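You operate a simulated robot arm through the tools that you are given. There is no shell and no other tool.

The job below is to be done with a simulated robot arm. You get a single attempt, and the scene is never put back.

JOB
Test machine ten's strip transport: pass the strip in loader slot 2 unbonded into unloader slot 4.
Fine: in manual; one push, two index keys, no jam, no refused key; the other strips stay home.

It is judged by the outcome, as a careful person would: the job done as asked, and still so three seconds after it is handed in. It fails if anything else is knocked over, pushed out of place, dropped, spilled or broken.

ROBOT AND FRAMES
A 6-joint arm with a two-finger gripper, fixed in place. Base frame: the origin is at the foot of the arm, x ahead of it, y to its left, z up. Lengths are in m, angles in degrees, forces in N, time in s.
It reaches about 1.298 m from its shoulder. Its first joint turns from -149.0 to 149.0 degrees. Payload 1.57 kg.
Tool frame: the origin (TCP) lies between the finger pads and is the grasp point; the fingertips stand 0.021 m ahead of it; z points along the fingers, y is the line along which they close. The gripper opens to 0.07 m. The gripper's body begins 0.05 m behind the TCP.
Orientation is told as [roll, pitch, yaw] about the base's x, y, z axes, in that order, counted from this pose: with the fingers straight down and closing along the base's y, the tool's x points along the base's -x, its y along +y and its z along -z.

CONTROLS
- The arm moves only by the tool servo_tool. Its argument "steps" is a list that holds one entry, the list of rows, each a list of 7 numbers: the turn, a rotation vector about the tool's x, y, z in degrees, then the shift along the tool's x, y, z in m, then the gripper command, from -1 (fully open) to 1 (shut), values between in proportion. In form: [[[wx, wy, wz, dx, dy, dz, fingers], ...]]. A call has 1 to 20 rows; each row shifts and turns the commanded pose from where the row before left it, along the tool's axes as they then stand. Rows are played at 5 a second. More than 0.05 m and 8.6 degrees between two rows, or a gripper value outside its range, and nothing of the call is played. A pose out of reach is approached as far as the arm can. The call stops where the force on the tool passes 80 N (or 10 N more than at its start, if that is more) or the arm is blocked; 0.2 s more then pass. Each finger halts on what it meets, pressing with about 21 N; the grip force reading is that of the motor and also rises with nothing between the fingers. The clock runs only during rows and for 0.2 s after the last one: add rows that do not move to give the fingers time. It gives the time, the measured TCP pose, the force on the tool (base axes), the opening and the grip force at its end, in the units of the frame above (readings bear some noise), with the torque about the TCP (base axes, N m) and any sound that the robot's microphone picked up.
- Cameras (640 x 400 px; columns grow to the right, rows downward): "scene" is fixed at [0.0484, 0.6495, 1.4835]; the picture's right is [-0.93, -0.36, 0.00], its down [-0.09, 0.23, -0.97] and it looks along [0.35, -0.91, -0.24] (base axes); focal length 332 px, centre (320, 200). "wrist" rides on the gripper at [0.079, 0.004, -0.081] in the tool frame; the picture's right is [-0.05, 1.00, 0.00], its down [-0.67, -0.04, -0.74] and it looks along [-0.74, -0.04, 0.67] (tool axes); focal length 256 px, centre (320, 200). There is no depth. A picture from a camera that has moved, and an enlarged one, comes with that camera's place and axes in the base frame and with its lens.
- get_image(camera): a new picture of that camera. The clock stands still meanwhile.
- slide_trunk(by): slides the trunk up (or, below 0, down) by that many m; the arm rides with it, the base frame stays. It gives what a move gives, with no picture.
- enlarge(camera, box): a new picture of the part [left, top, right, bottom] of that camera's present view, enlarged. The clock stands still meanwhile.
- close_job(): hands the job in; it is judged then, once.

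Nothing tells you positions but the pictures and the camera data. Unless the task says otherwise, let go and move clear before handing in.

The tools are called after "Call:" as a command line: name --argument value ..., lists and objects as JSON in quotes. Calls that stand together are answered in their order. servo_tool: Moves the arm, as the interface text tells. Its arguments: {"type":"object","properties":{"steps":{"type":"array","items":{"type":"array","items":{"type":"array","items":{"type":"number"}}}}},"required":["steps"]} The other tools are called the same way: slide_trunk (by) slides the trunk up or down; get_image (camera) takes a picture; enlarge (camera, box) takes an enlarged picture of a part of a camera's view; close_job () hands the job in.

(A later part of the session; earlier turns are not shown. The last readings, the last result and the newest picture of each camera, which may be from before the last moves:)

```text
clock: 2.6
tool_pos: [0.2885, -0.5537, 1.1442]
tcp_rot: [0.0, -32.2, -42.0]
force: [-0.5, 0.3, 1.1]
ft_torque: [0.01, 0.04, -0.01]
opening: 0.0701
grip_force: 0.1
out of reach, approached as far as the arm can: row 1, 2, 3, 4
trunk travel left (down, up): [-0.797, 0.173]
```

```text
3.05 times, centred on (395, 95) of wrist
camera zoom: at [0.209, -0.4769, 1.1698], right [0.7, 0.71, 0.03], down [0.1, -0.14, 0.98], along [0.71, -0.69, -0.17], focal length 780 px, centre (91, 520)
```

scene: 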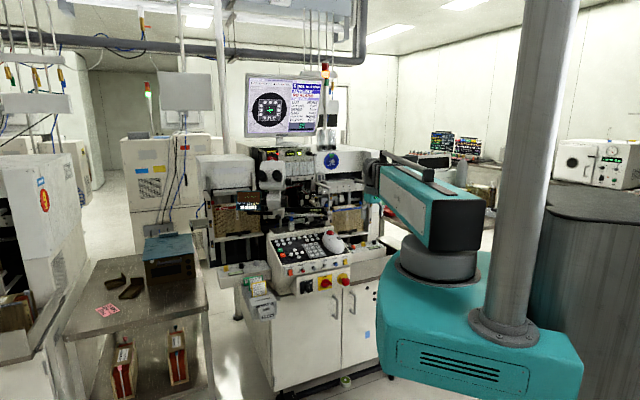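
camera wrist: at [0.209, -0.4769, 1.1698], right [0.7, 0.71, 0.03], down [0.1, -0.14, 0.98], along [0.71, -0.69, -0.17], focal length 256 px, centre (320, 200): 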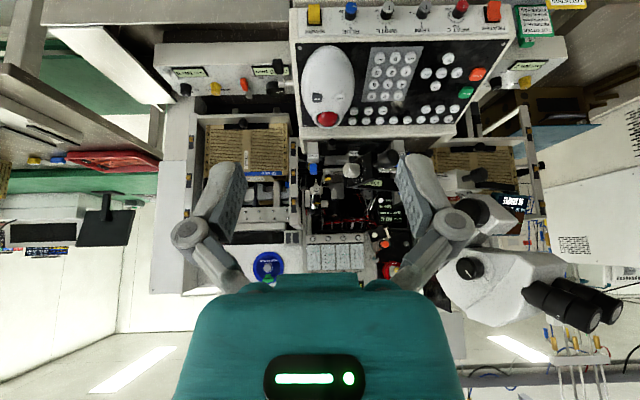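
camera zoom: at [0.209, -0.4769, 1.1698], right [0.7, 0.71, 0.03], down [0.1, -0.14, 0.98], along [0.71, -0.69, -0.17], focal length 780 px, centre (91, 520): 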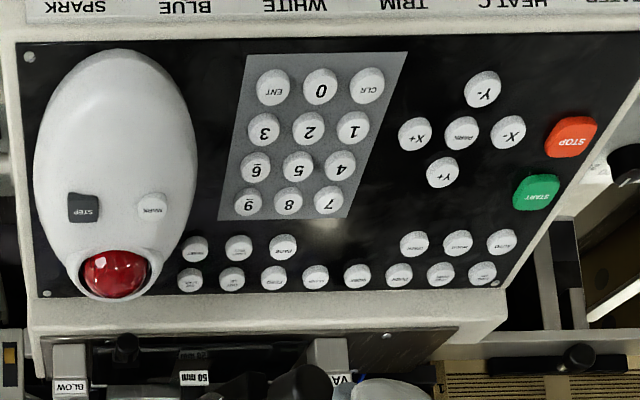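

I can now zoom on the width-like knob, levers, arm dial, and loader knobs from this pose.

Call:
enlarge --camera "wrist" --box '[235, 68, 300, 108]'

Call:
enlarge --camera "wrist" --box '[168, 75, 225, 111]'

Call:
enlarge --camera "wrist" --box '[355, 140, 420, 190]'

Call:
enlarge --camera "wrist" --box '[325, 130, 385, 175]'

Call:
enlarge --camera "wrist" --box '[490, 68, 550, 105]'

Call:
enlarge --camera "wrist" --box '[290, 150, 345, 195]'

Call:
enlarge --camera "wrist" --box '[240, 160, 310, 210]'

Call:
enlarge --camera "wrist" --box '[370, 195, 410, 225]'

```text
9.85 times, centred on (268, 88) of wrist
camera zoom: at [0.209, -0.4769, 1.1698], right [0.7, 0.71, 0.03], down [0.1, -0.14, 0.98], along [0.71, -0.69, -0.17], focal length 2520 px, centre (837, 1303)
```

zoom: 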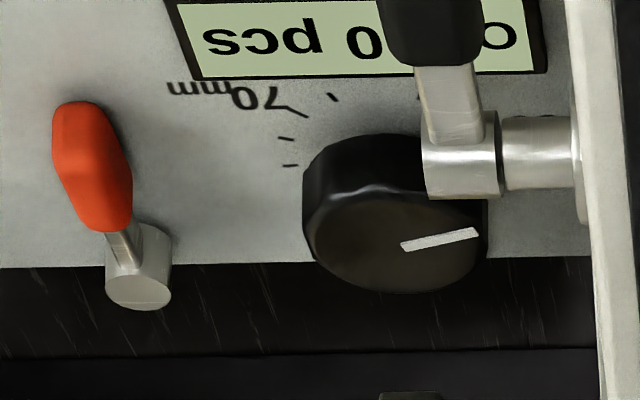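

```text
11.11 times, centred on (196, 93) of wrist
camera zoom: at [0.209, -0.4769, 1.1698], right [0.7, 0.71, 0.03], down [0.1, -0.14, 0.98], along [0.71, -0.69, -0.17], focal length 2844 px, centre (1692, 1389)
```

zoom: 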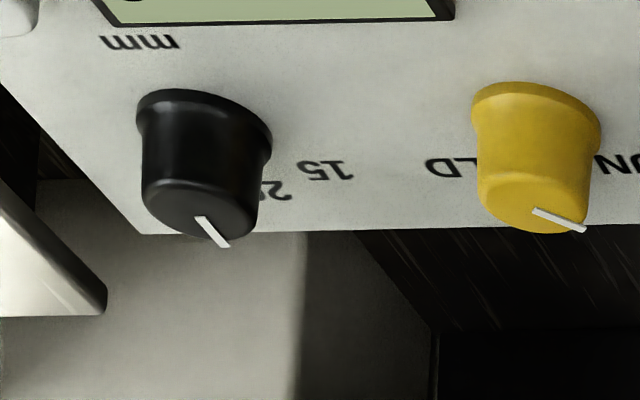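

```text
8.00 times, centred on (388, 165) of wrist
camera zoom: at [0.209, -0.4769, 1.1698], right [0.7, 0.71, 0.03], down [0.1, -0.14, 0.98], along [0.71, -0.69, -0.17], focal length 2048 px, centre (-220, 480)
```

zoom: 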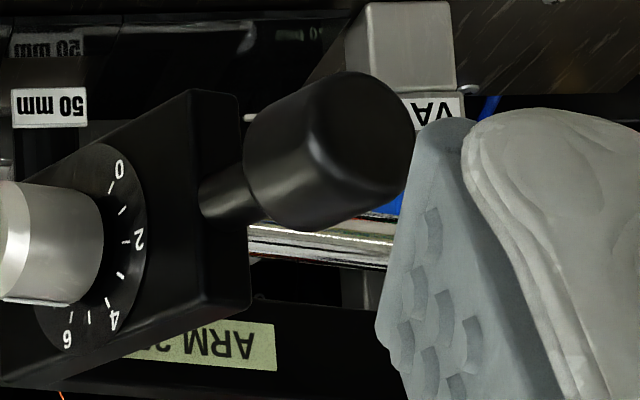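

```text
8.89 times, centred on (355, 152) of wrist
camera zoom: at [0.209, -0.4769, 1.1698], right [0.7, 0.71, 0.03], down [0.1, -0.14, 0.98], along [0.71, -0.69, -0.17], focal length 2276 px, centre (9, 622)
```

zoom: 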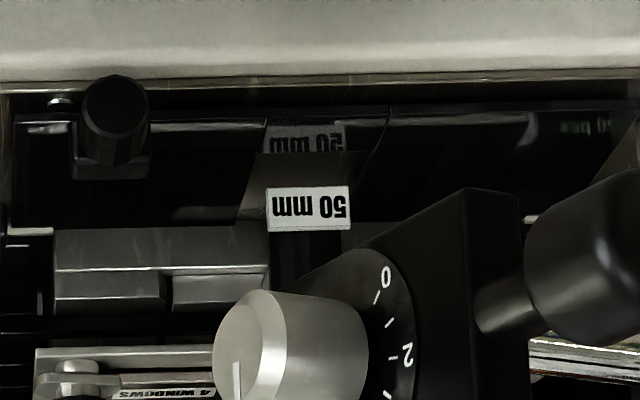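

```text
10.67 times, centred on (520, 86) of wrist
camera zoom: at [0.209, -0.4769, 1.1698], right [0.7, 0.71, 0.03], down [0.1, -0.14, 0.98], along [0.71, -0.69, -0.17], focal length 2730 px, centre (-1813, 1411)
```

zoom: 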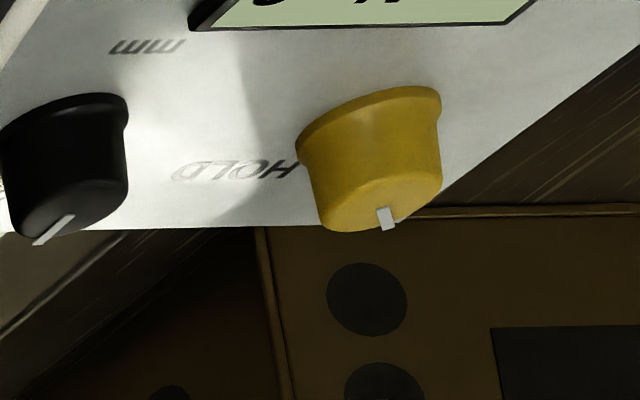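

```text
8.89 times, centred on (318, 172) of wrist
camera zoom: at [0.209, -0.4769, 1.1698], right [0.7, 0.71, 0.03], down [0.1, -0.14, 0.98], along [0.71, -0.69, -0.17], focal length 2276 px, centre (342, 444)
```

zoom: 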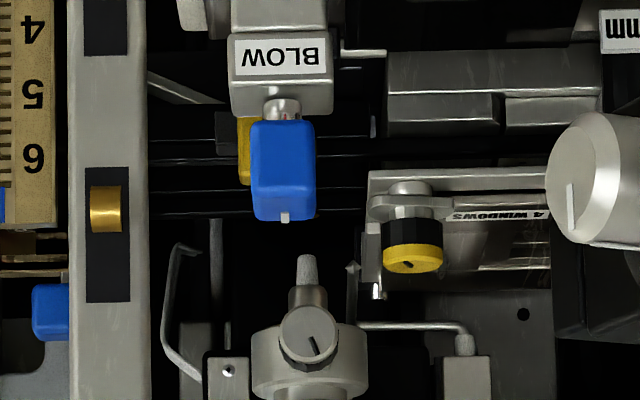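

```text
8.00 times, centred on (275, 185) of wrist
camera zoom: at [0.209, -0.4769, 1.1698], right [0.7, 0.71, 0.03], down [0.1, -0.14, 0.98], along [0.71, -0.69, -0.17], focal length 2048 px, centre (680, 320)
```

zoom: 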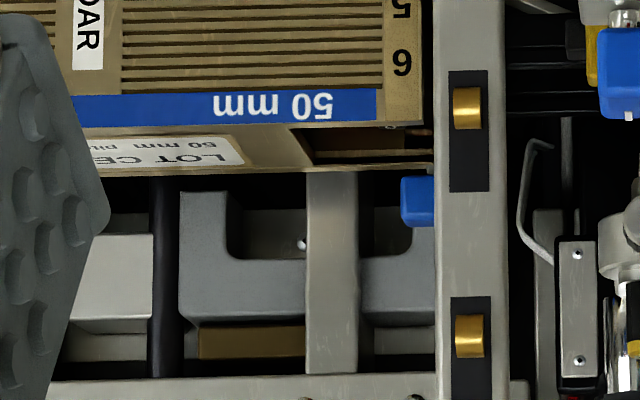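

```text
13.33 times, centred on (390, 210) of wrist
camera zoom: at [0.209, -0.4769, 1.1698], right [0.7, 0.71, 0.03], down [0.1, -0.14, 0.98], along [0.71, -0.69, -0.17], focal length 3413 px, centre (-613, 67)
```

zoom: 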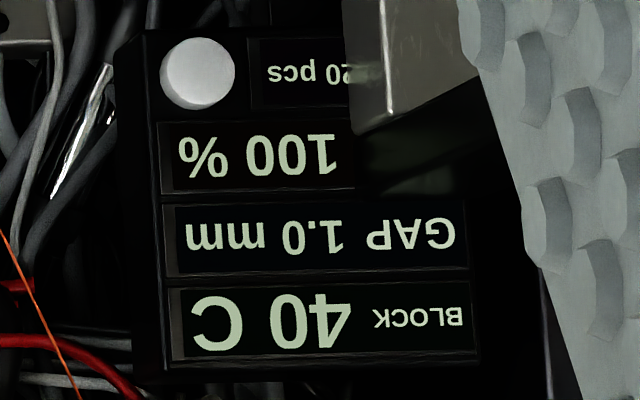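

Track shows 50 mm and the window clamp reads "4 WINDOWS"; both pitch knobs work out to 12 o'clock (20). Next I'll move over the unloader box to read the width knob and the two levers.

Call:
servo_tool --steps '[[[0, 8, 0, 0, 0, 0, -1], [0, 8, 0, 0, 0, 0, -1], [0, 8, 0, 0, 0, 0, -1], [0, 0, 0, -0.0384, -0.0124, 0.01, -1], [0, 0, 0, -0.0384, -0.0124, 0.01, -1], [0, 0, 0, -0.0384, -0.0124, 0.01, -1], [0, 0, 0, -0.0384, -0.0124, 0.01, -1], [0, 0, 0, -0.0384, -0.0124, 0.01, -1], [0, 0, 0, -0.0384, -0.0124, 0.01, -1], [0, 0, 0, -0.0384, -0.0124, 0.01, -1], [0, 0, 0, 0, 0, 0, -1]]]'

Call:
get_image --camera "wrist"

Call:
get_image --camera "scene"

```text
clock: 5.0
tool_pos: [0.4352, -0.8012, 1.1175]
tcp_rot: [-0.1, -7.9, -42.0]
force: [0.1, 0.7, -0.5]
ft_torque: [-0.01, 0.02, 0.01]
opening: 0.0699
grip_force: 0.0
out of reach, approached as far as the arm can: row 1, 2, 3, 4, 5, 6, 7, 8, 9, 10
trunk travel left (down, up): [-0.797, 0.173]
```

```text
taken
camera wrist: at [0.3714, -0.7396, 1.1859], right [0.71, 0.71, 0.01], down [0.39, -0.4, 0.83], along [0.59, -0.58, -0.56], focal length 256 px, centre (320, 200)
```

wrist: 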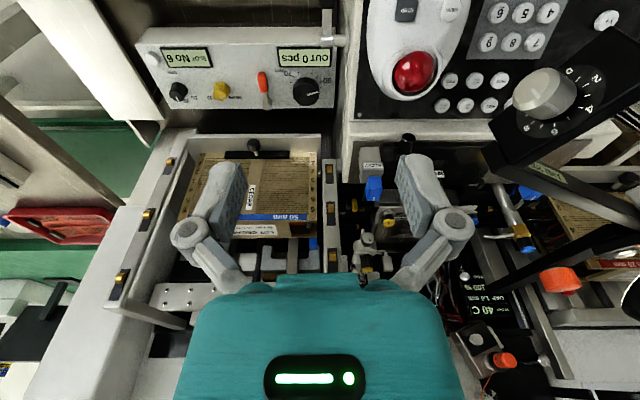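

```text
taken
```

scene: 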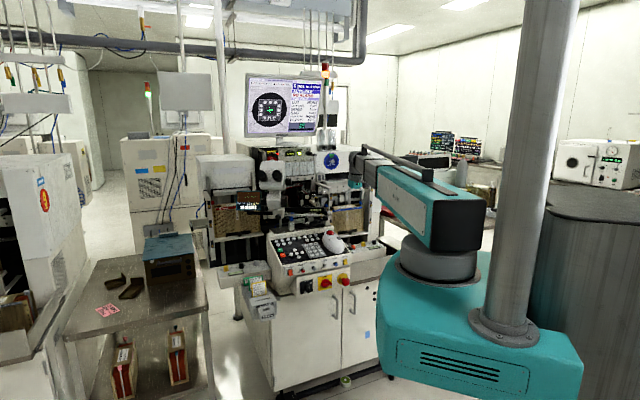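

Call:
enlarge --camera "wrist" --box '[230, 40, 350, 115]'

Call:
enlarge --camera "wrist" --box '[140, 40, 250, 110]'

Call:
enlarge --camera "wrist" --box '[330, 130, 480, 280]'

Call:
enlarge --camera "wrist" --box '[470, 160, 640, 320]'

Call:
enlarge --camera "wrist" --box '[230, 140, 350, 280]'

Call:
enlarge --camera "wrist" --box '[500, 20, 640, 160]'

Call:
enlarge --camera "wrist" --box '[420, 30, 560, 130]'

```text
5.33 times, centred on (290, 78) of wrist
camera zoom: at [0.3714, -0.7396, 1.1859], right [0.71, 0.71, 0.01], down [0.39, -0.4, 0.83], along [0.59, -0.58, -0.56], focal length 1365 px, centre (480, 853)
```

zoom: 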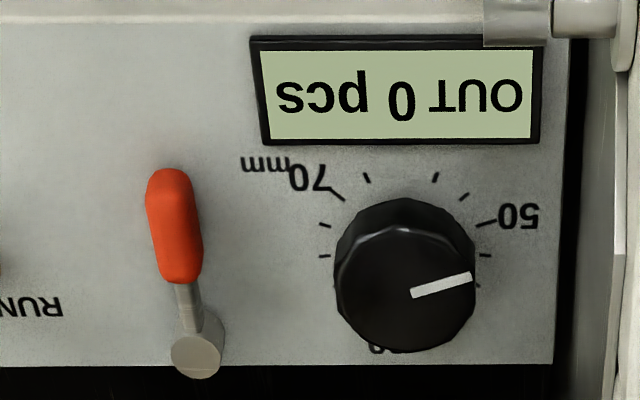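

```text
5.71 times, centred on (195, 75) of wrist
camera zoom: at [0.3714, -0.7396, 1.1859], right [0.71, 0.71, 0.01], down [0.39, -0.4, 0.83], along [0.59, -0.58, -0.56], focal length 1463 px, centre (1034, 914)
```

zoom: 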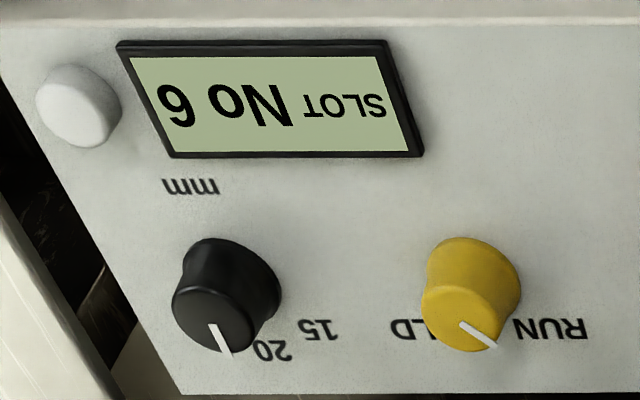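

```text
2.67 times, centred on (405, 205) of wrist
camera zoom: at [0.3714, -0.7396, 1.1859], right [0.71, 0.71, 0.01], down [0.39, -0.4, 0.83], along [0.59, -0.58, -0.56], focal length 683 px, centre (93, 187)
```

zoom: 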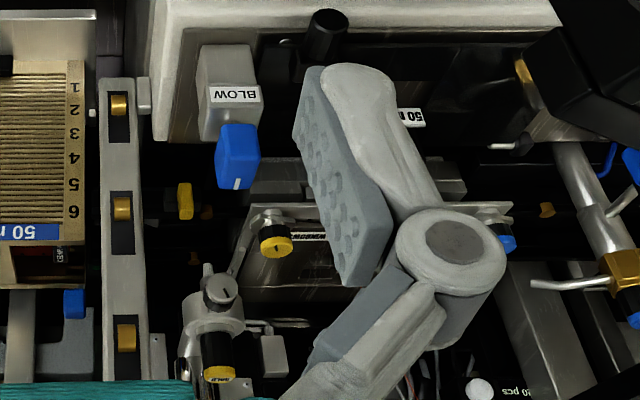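

```text
2.50 times, centred on (555, 240) of wrist
camera zoom: at [0.3714, -0.7396, 1.1859], right [0.71, 0.71, 0.01], down [0.39, -0.4, 0.83], along [0.59, -0.58, -0.56], focal length 640 px, centre (-268, 100)
```

zoom: 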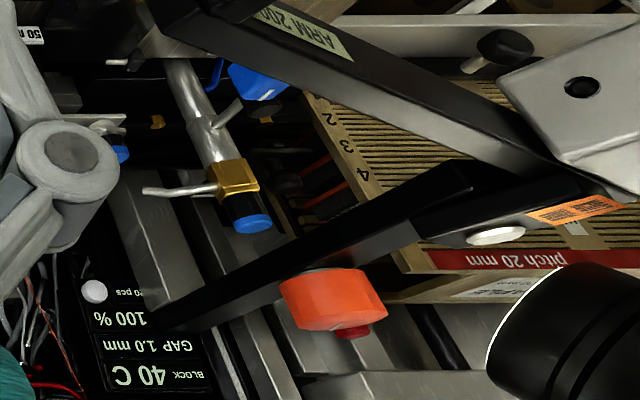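

```text
2.86 times, centred on (290, 210) of wrist
camera zoom: at [0.3714, -0.7396, 1.1859], right [0.71, 0.71, 0.01], down [0.39, -0.4, 0.83], along [0.59, -0.58, -0.56], focal length 731 px, centre (406, 171)
```

zoom: 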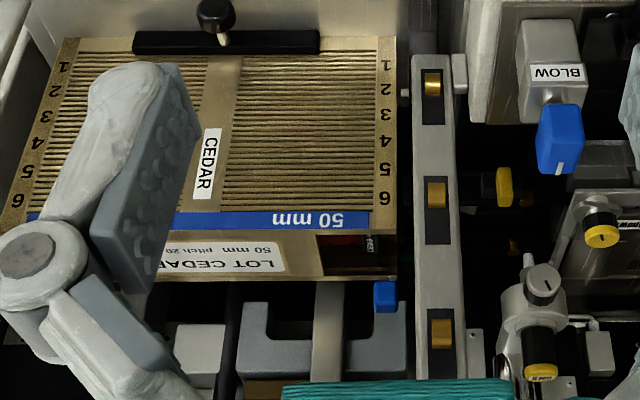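

```text
2.86 times, centred on (570, 90) of wrist
camera zoom: at [0.3714, -0.7396, 1.1859], right [0.71, 0.71, 0.01], down [0.39, -0.4, 0.83], along [0.59, -0.58, -0.56], focal length 731 px, centre (-394, 514)
```

zoom: 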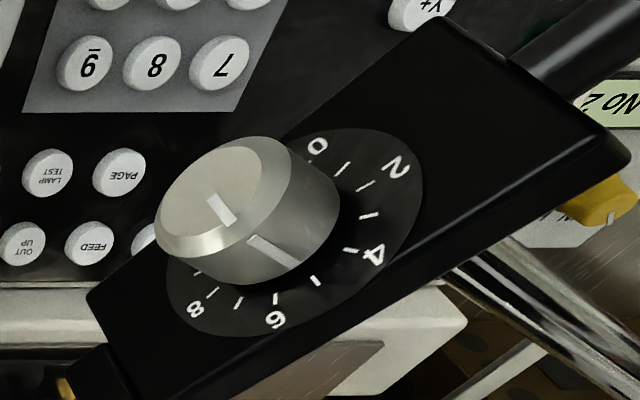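

```text
4.00 times, centred on (490, 80) of wrist
camera zoom: at [0.3714, -0.7396, 1.1859], right [0.71, 0.71, 0.01], down [0.39, -0.4, 0.83], along [0.59, -0.58, -0.56], focal length 1024 px, centre (-360, 680)
```

zoom: 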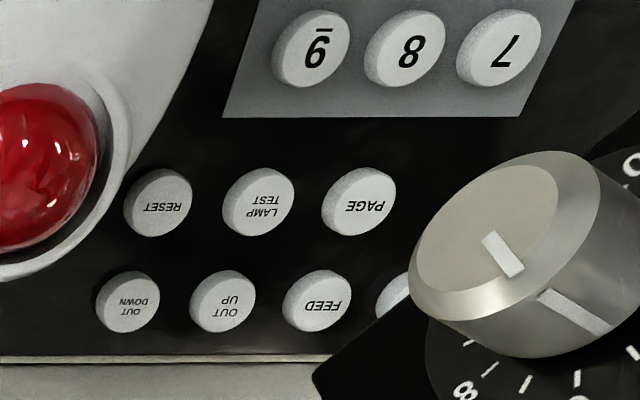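

The unloader box reads: slot 6, pitch 20, hold at RUN; the width knob points a bit below the 50 mark region and there's a dial head on the "ARM 200" bar hovering over the keypad, which I must avoid. Let me look at my gripper from the scene camera, and read more of the track and loader magazine.

Call:
enlarge --camera "scene" --box '[320, 130, 420, 230]'

Call:
enlarge --camera "scene" --box '[280, 195, 345, 235]'

Call:
enlarge --camera "wrist" --box '[265, 65, 325, 110]'

Call:
enlarge --camera "wrist" --box '[560, 150, 640, 210]'

Call:
enlarge --camera "wrist" --box '[560, 210, 640, 270]'

Call:
enlarge --camera "wrist" --box '[290, 200, 330, 240]'

Call:
enlarge --camera "wrist" --box '[340, 180, 420, 260]'

```text
4.00 times, centred on (370, 180) of scene
camera zoom: at [0.0484, 0.6495, 1.4835], right [-0.93, -0.36, 0.0], down [-0.09, 0.23, -0.97], along [0.35, -0.91, -0.24], focal length 1326 px, centre (120, 280)
```

zoom: 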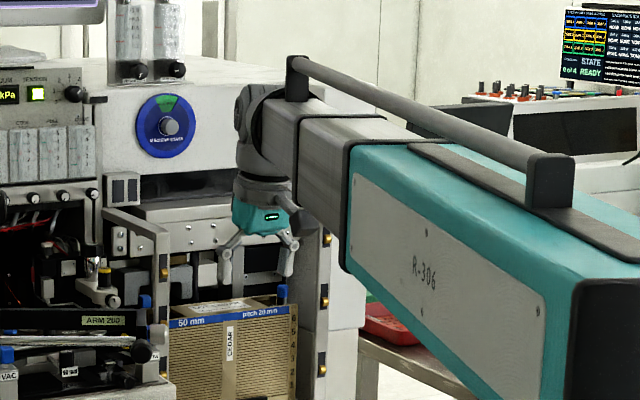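

```text
9.85 times, centred on (312, 215) of scene
camera zoom: at [0.0484, 0.6495, 1.4835], right [-0.93, -0.36, 0.0], down [-0.09, 0.23, -0.97], along [0.35, -0.91, -0.24], focal length 3264 px, centre (394, 52)
```

zoom: 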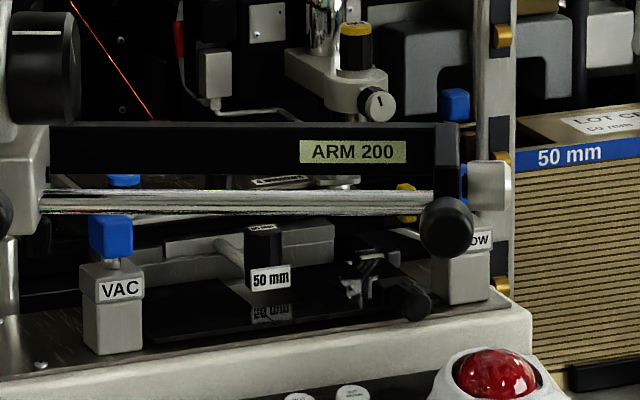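

```text
8.89 times, centred on (295, 88) of wrist
camera zoom: at [0.3714, -0.7396, 1.1859], right [0.71, 0.71, 0.01], down [0.39, -0.4, 0.83], along [0.59, -0.58, -0.56], focal length 2276 px, centre (542, 1200)
```

zoom: 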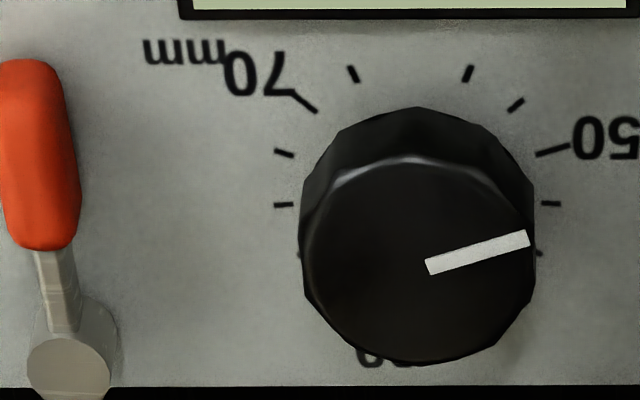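

```text
6.67 times, centred on (600, 180) of wrist
camera zoom: at [0.3714, -0.7396, 1.1859], right [0.71, 0.71, 0.01], down [0.39, -0.4, 0.83], along [0.59, -0.58, -0.56], focal length 1707 px, centre (-1547, 333)
```

zoom: 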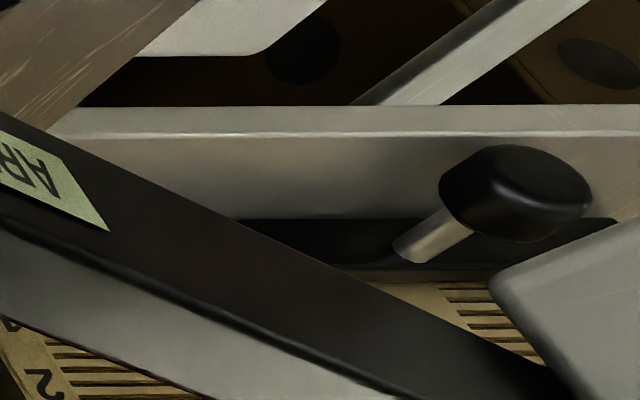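

```text
6.67 times, centred on (600, 240) of wrist
camera zoom: at [0.3714, -0.7396, 1.1859], right [0.71, 0.71, 0.01], down [0.39, -0.4, 0.83], along [0.59, -0.58, -0.56], focal length 1707 px, centre (-1547, -67)
```

zoom: 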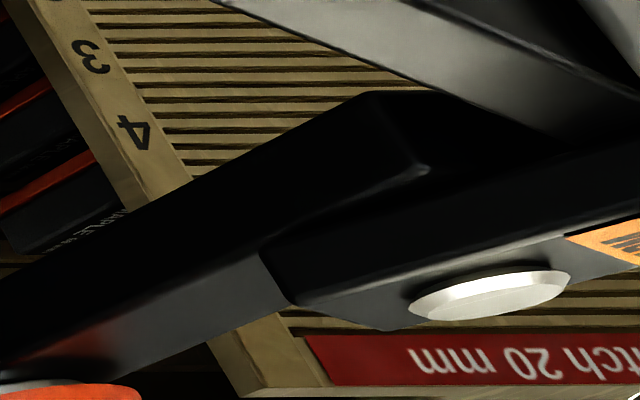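

```text
10.00 times, centred on (310, 220) of wrist
camera zoom: at [0.3714, -0.7396, 1.1859], right [0.71, 0.71, 0.01], down [0.39, -0.4, 0.83], along [0.59, -0.58, -0.56], focal length 2560 px, centre (420, 0)
```

zoom: 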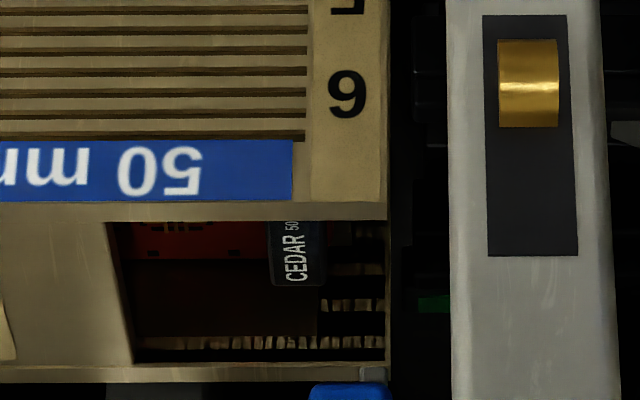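

```text
5.00 times, centred on (380, 220) of wrist
camera zoom: at [0.3714, -0.7396, 1.1859], right [0.71, 0.71, 0.01], down [0.39, -0.4, 0.83], along [0.59, -0.58, -0.56], focal length 1280 px, centre (20, 100)
```

zoom: 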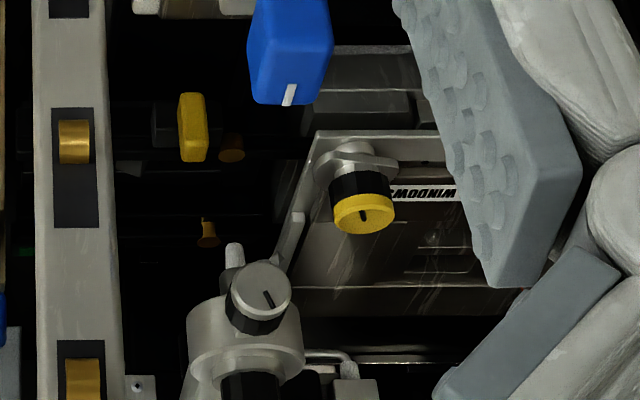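

The width knob reads exactly 50 mm, matching the 50 mm magazines, and MAPLE's label shows pitch 20 mm. CEDAR seems to already hold a strip near the top, and there are coloured rod caps on magazine ends, so I'll study these.

Call:
enlarge --camera "scene" --box '[110, 325, 195, 400]'

Call:
enlarge --camera "scene" --box '[346, 196, 370, 216]'

Call:
enlarge --camera "scene" --box '[320, 196, 350, 216]'

Call:
enlarge --camera "scene" --box '[206, 192, 240, 214]'

Call:
enlarge --camera "wrist" --box '[545, 195, 605, 250]'

Call:
enlarge --camera "wrist" --box '[295, 140, 375, 260]'

```text
5.33 times, centred on (152, 362) of scene
camera zoom: at [0.0484, 0.6495, 1.4835], right [-0.93, -0.36, 0.0], down [-0.09, 0.23, -0.97], along [0.35, -0.91, -0.24], focal length 1768 px, centre (1213, -667)
```

zoom: 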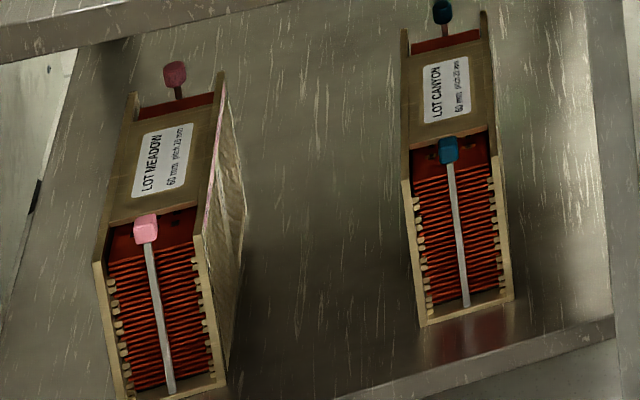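

```text
16.00 times, centred on (358, 206) of scene
camera zoom: at [0.0484, 0.6495, 1.4835], right [-0.93, -0.36, 0.0], down [-0.09, 0.23, -0.97], along [0.35, -0.91, -0.24], focal length 5304 px, centre (-288, 104)
```

zoom: 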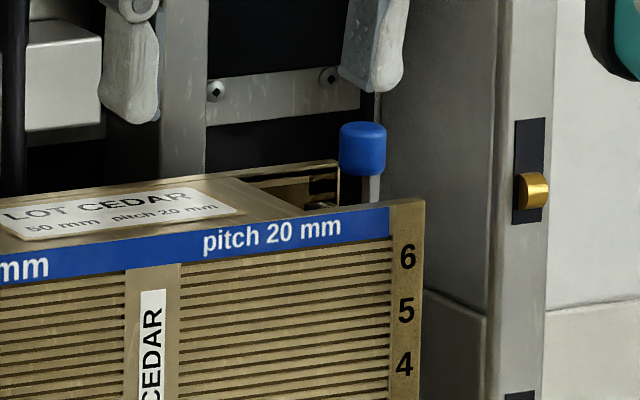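

```text
16.00 times, centred on (335, 206) of scene
camera zoom: at [0.0484, 0.6495, 1.4835], right [-0.93, -0.36, 0.0], down [-0.09, 0.23, -0.97], along [0.35, -0.91, -0.24], focal length 5304 px, centre (80, 104)
```

zoom: 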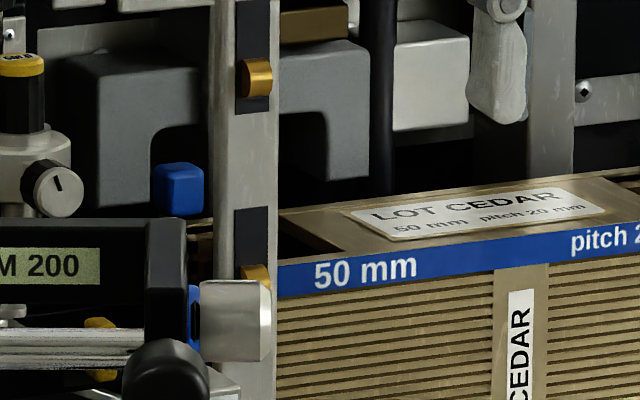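

```text
16.00 times, centred on (223, 203) of scene
camera zoom: at [0.0484, 0.6495, 1.4835], right [-0.93, -0.36, 0.0], down [-0.09, 0.23, -0.97], along [0.35, -0.91, -0.24], focal length 5304 px, centre (1872, 152)
```

zoom: 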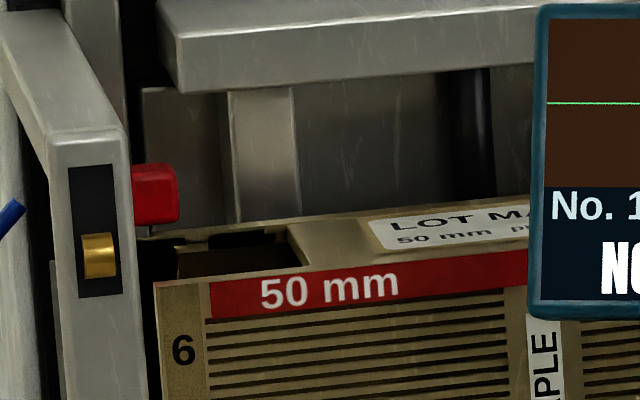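

```text
7.27 times, centred on (575, 222) of wrist
camera zoom: at [0.3714, -0.7396, 1.1859], right [0.71, 0.71, 0.01], down [0.39, -0.4, 0.83], along [0.59, -0.58, -0.56], focal length 1862 px, centre (-1534, 36)
```

zoom: 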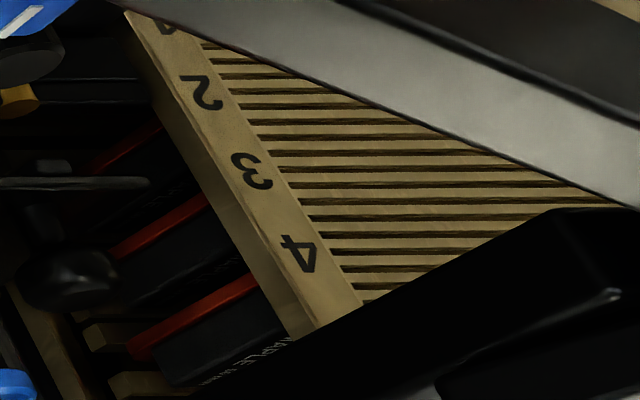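

```text
3.33 times, centred on (335, 200) of wrist
camera zoom: at [0.3714, -0.7396, 1.1859], right [0.71, 0.71, 0.01], down [0.39, -0.4, 0.83], along [0.59, -0.58, -0.56], focal length 853 px, centre (270, 200)
```

zoom: 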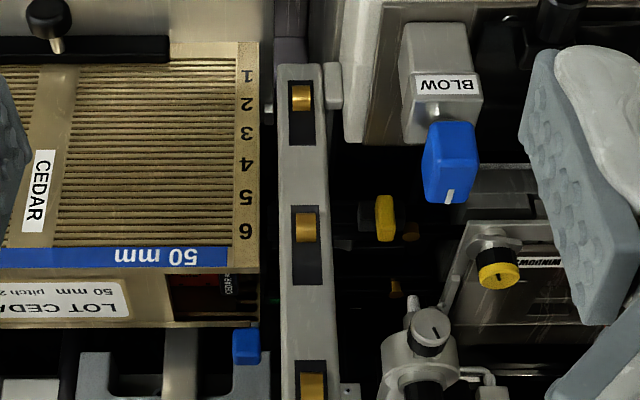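

The rods with coloured caps appear to stand at the centres of magazine ends, so I need to see both inner ends clearly. I'll raise the trunk 0.1 m for headroom, then look at CEDAR's inner end from over the track.

Call:
slide_trunk --by 0.1

Call:
get_image --camera "wrist"

Call:
get_image --camera "scene"

```text
clock: 6.3
tool_pos: [0.435, -0.8016, 1.2175]
tcp_rot: [0.0, -8.0, -42.0]
force: [0.7, -0.4, -0.4]
ft_torque: [0.03, -0.01, 0.0]
opening: 0.0698
grip_force: 0.0
trunk travel left (down, up): [-0.897, 0.073]
```

```text
taken
camera wrist: at [0.3715, -0.7397, 1.2858], right [0.71, 0.71, 0.01], down [0.39, -0.4, 0.83], along [0.59, -0.58, -0.56], focal length 256 px, centre (320, 200)
```

wrist: 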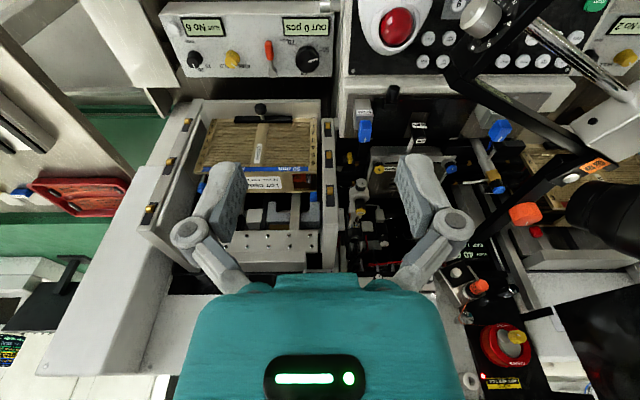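

```text
taken
```

scene: 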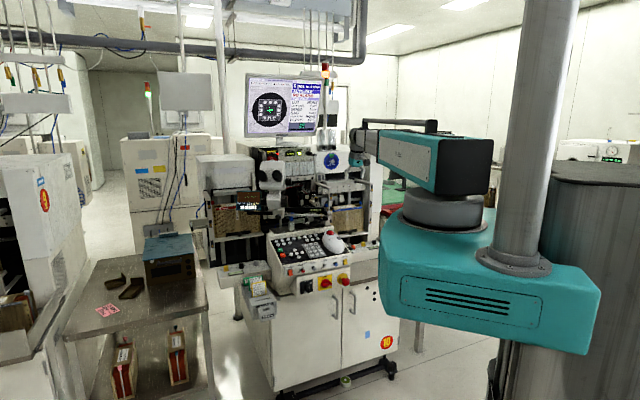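

Call:
servo_tool --steps '[[[0, 0, 0, 0, 0.04, 0, -1], [0, 0, 0, 0, 0.04, 0, -1], [0, 0, 0, 0, 0.04, 0, -1], [0, 0, 8, 0, 0, 0, -1], [0, 0, 8, 0, 0, 0, -1], [0, 0, 8, 0, 0, 0, -1], [0, 0, 8, 0, 0, 0, -1], [0, 0, 8, 0, 0, 0, -1], [0, 0, 0, 0, 0, 0, -1]]]'

Call:
get_image --camera "wrist"

```text
clock: 8.3
tool_pos: [0.5158, -0.7122, 1.2174]
tcp_rot: [5.2, -6.2, -82.4]
force: [-0.8, 0.2, 0.4]
ft_torque: [0.02, -0.02, 0.0]
opening: 0.07
grip_force: 0.0
trunk travel left (down, up): [-0.897, 0.073]
```

```text
taken
camera wrist: at [0.501, -0.6273, 1.2888], right [0.99, 0.09, 0.1], down [-0.02, -0.59, 0.81], along [0.13, -0.8, -0.58], focal length 256 px, centre (320, 200)
```

wrist: 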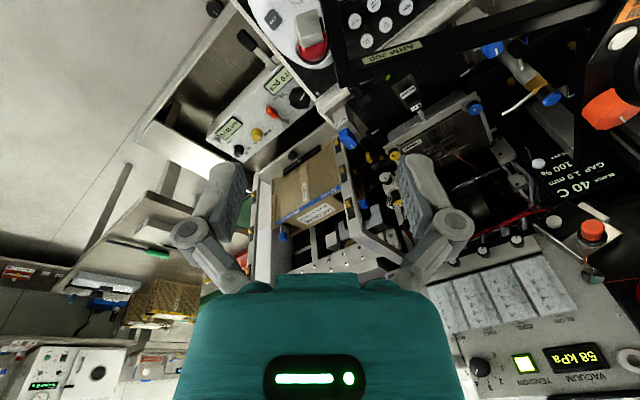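

Call:
enlarge --camera "wrist" --box '[330, 140, 410, 250]'

Call:
enlarge --camera "wrist" --box '[260, 130, 370, 260]'

Call:
enlarge --camera "wrist" --box '[320, 70, 420, 160]'

Call:
enlarge --camera "wrist" --box '[380, 80, 520, 200]'

Call:
enlarge --camera "wrist" --box '[460, 30, 640, 220]'

```text
3.64 times, centred on (370, 195) of wrist
camera zoom: at [0.501, -0.6273, 1.2888], right [0.99, 0.09, 0.1], down [-0.02, -0.59, 0.81], along [0.13, -0.8, -0.58], focal length 931 px, centre (138, 218)
```

zoom: 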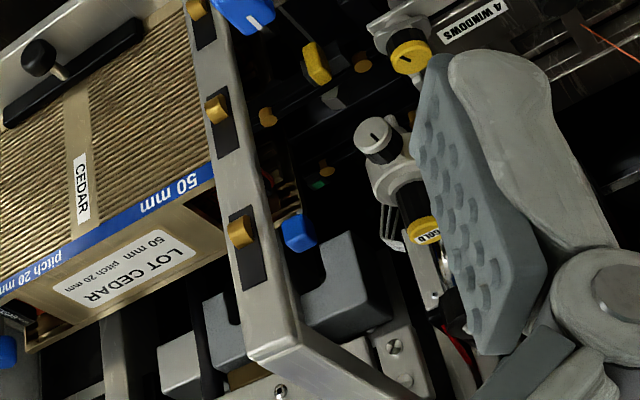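

```text
3.08 times, centred on (315, 195) of wrist
camera zoom: at [0.501, -0.6273, 1.2888], right [0.99, 0.09, 0.1], down [-0.02, -0.59, 0.81], along [0.13, -0.8, -0.58], focal length 788 px, centre (335, 215)
```

zoom: 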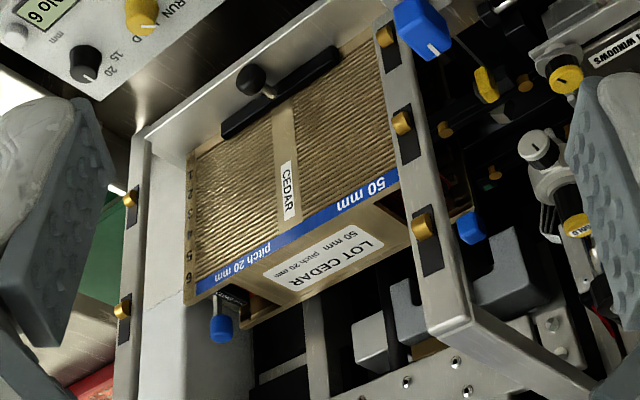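

```text
4.44 times, centred on (370, 115) of wrist
camera zoom: at [0.501, -0.6273, 1.2888], right [0.99, 0.09, 0.1], down [-0.02, -0.59, 0.81], along [0.13, -0.8, -0.58], focal length 1138 px, centre (98, 578)
```

zoom: 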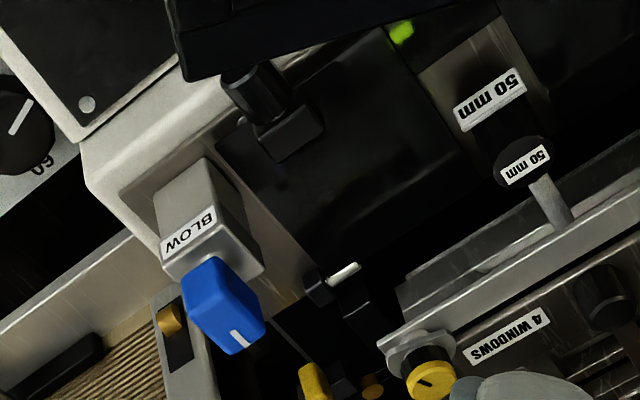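

```text
3.33 times, centred on (450, 140) of wrist
camera zoom: at [0.501, -0.6273, 1.2888], right [0.99, 0.09, 0.1], down [-0.02, -0.59, 0.81], along [0.13, -0.8, -0.58], focal length 853 px, centre (-113, 400)
```

zoom: 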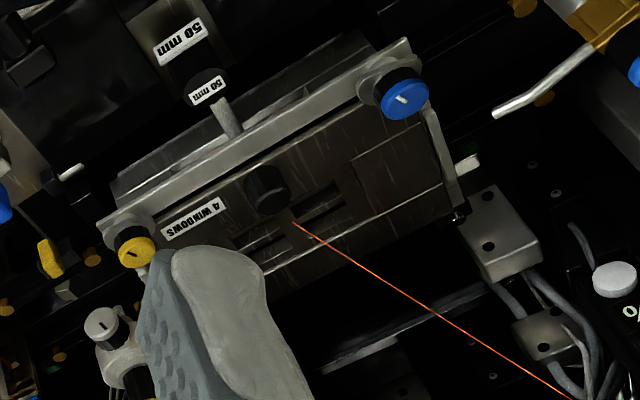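

```text
2.11 times, centred on (550, 125) of wrist
camera zoom: at [0.501, -0.6273, 1.2888], right [0.99, 0.09, 0.1], down [-0.02, -0.59, 0.81], along [0.13, -0.8, -0.58], focal length 539 px, centre (-164, 358)
```

zoom: 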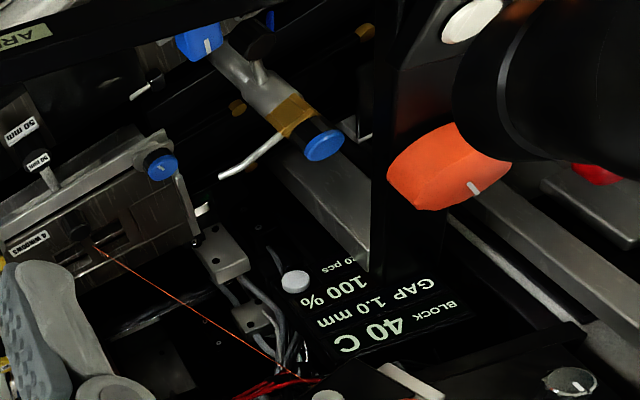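

Call:
enlarge --camera "wrist" --box '[340, 175, 372, 215]'

Call:
enlarge --camera "wrist" --box '[268, 215, 300, 245]'

Call:
enlarge --camera "wrist" --box '[340, 130, 400, 200]'

Call:
enlarge --camera "scene" --box '[235, 205, 300, 250]'

```text
10.00 times, centred on (356, 195) of wrist
camera zoom: at [0.501, -0.6273, 1.2888], right [0.99, 0.09, 0.1], down [-0.02, -0.59, 0.81], along [0.13, -0.8, -0.58], focal length 2560 px, centre (-40, 250)
```

zoom: 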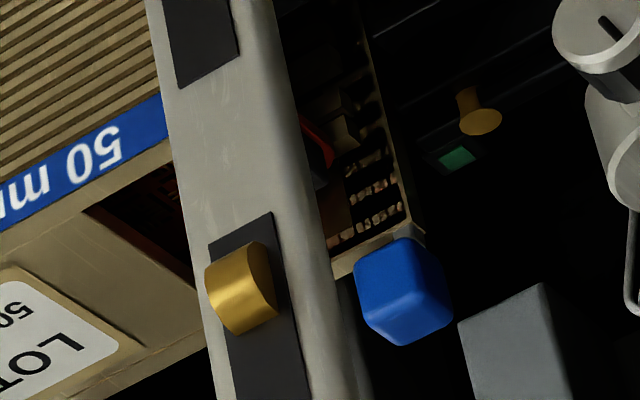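

```text
13.33 times, centred on (284, 230) of wrist
camera zoom: at [0.501, -0.6273, 1.2888], right [0.99, 0.09, 0.1], down [-0.02, -0.59, 0.81], along [0.13, -0.8, -0.58], focal length 3413 px, centre (800, -200)
```

zoom: 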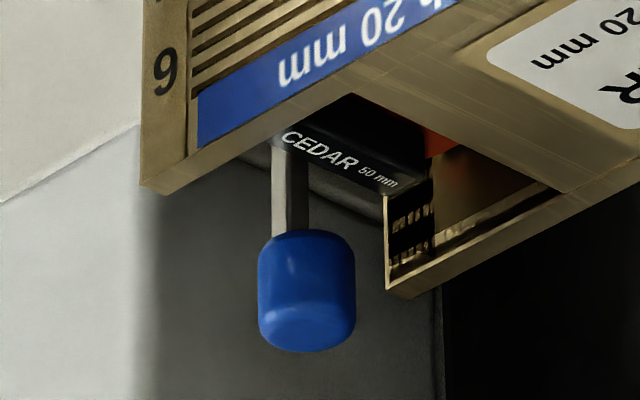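

```text
5.71 times, centred on (370, 165) of wrist
camera zoom: at [0.501, -0.6273, 1.2888], right [0.99, 0.09, 0.1], down [-0.02, -0.59, 0.81], along [0.13, -0.8, -0.58], focal length 1463 px, centre (34, 400)
```

zoom: 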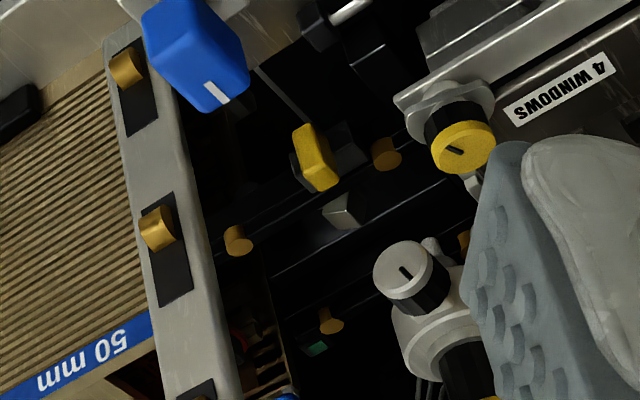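

```text
8.89 times, centred on (268, 228) of scene
camera zoom: at [0.0484, 0.6495, 1.4835], right [-0.93, -0.36, 0.0], down [-0.09, 0.23, -0.97], along [0.35, -0.91, -0.24], focal length 2947 px, centre (787, -44)
```

zoom: 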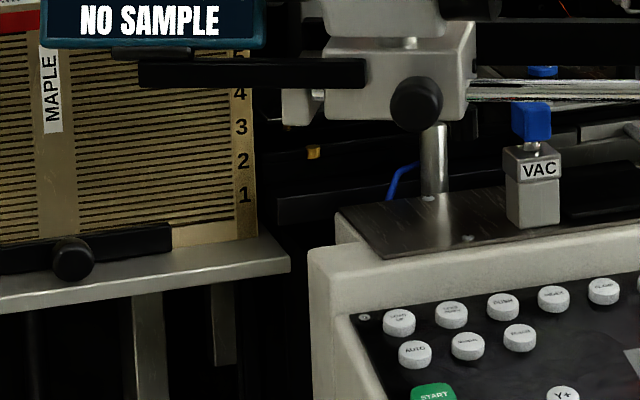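

CEDAR already has a strip in slot 6 at least; its outer rod blocks the outer end while its inner rod looks moved to the rear side. I'll shift the camera a bit left/forward, high above the dial arm, to see the full inner end of CEDAR.

Call:
servo_tool --steps '[[[0, 0, 0, -0.009, 0.028, 0, -1], [0, 0, 0, -0.008, 0.027, 0, -1], [0, 0, 0, -0.008, 0.027, 0, -1], [0, 0, 0, 0, 0, 0, -1]]]'

Call:
get_image --camera "wrist"

Call:
enlarge --camera "wrist" --box '[270, 130, 370, 230]'

Call:
get_image --camera "scene"

```text
clock: 9.3
tool_pos: [0.5996, -0.7257, 1.2165]
tcp_rot: [5.2, -6.2, -82.3]
force: [0.0, 0.2, -0.1]
ft_torque: [0.02, 0.03, 0.0]
opening: 0.0699
grip_force: 0.0
out of reach, approached as far as the arm can: row 1, 2, 3
trunk travel left (down, up): [-0.897, 0.073]
```

```text
taken
camera wrist: at [0.5848, -0.6397, 1.289], right [0.99, 0.09, 0.1], down [-0.02, -0.59, 0.81], along [0.13, -0.8, -0.58], focal length 256 px, centre (320, 200)
```

wrist: 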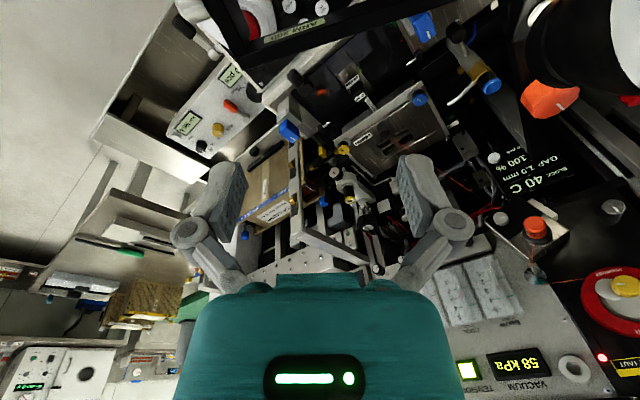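

```text
4.00 times, centred on (320, 180) of wrist
camera zoom: at [0.5848, -0.6397, 1.289], right [0.99, 0.09, 0.1], down [-0.02, -0.59, 0.81], along [0.13, -0.8, -0.58], focal length 1024 px, centre (320, 280)
```

zoom: 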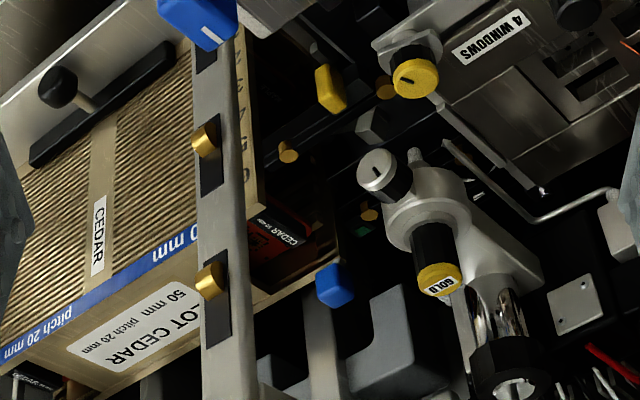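

```text
taken
```

scene: 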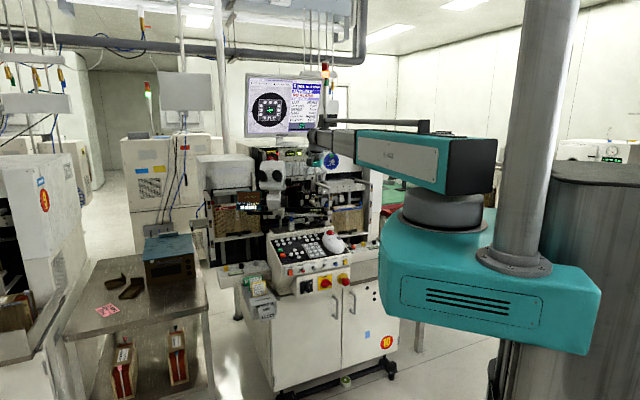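

Call:
enlarge --camera "wrist" --box '[295, 150, 335, 215]'

Call:
enlarge --camera "wrist" --box '[296, 172, 326, 204]'

Call:
enlarge --camera "wrist" --box '[340, 60, 480, 180]'

Call:
enlarge --camera "wrist" --box '[430, 0, 640, 130]'

```text
6.15 times, centred on (315, 182) of wrist
camera zoom: at [0.5848, -0.6397, 1.289], right [0.99, 0.09, 0.1], down [-0.02, -0.59, 0.81], along [0.13, -0.8, -0.58], focal length 1575 px, centre (351, 308)
```

zoom: 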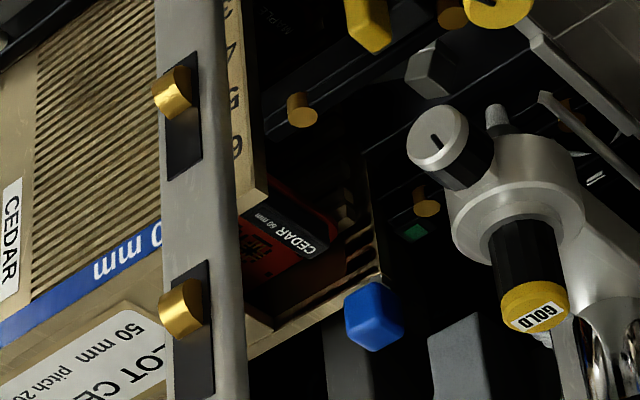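

```text
12.50 times, centred on (311, 188) of wrist
camera zoom: at [0.5848, -0.6397, 1.289], right [0.99, 0.09, 0.1], down [-0.02, -0.59, 0.81], along [0.13, -0.8, -0.58], focal length 3200 px, centre (432, 350)
```

zoom: 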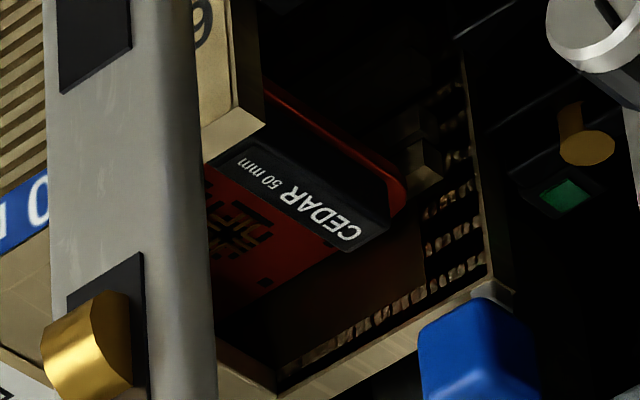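

```text
3.33 times, centred on (410, 120) of wrist
camera zoom: at [0.5848, -0.6397, 1.289], right [0.99, 0.09, 0.1], down [-0.02, -0.59, 0.81], along [0.13, -0.8, -0.58], focal length 853 px, centre (20, 467)
```

zoom: 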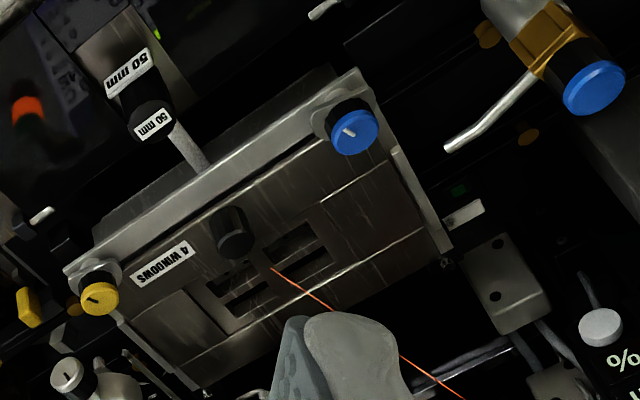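

```text
3.05 times, centred on (535, 65) of wrist
camera zoom: at [0.5848, -0.6397, 1.289], right [0.99, 0.09, 0.1], down [-0.02, -0.59, 0.81], along [0.13, -0.8, -0.58], focal length 780 px, centre (-335, 611)
```

zoom: 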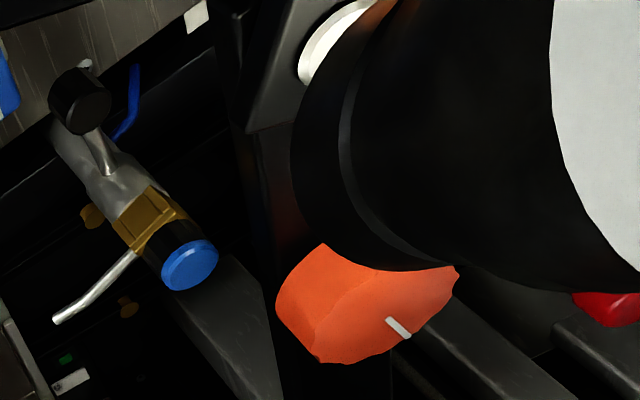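

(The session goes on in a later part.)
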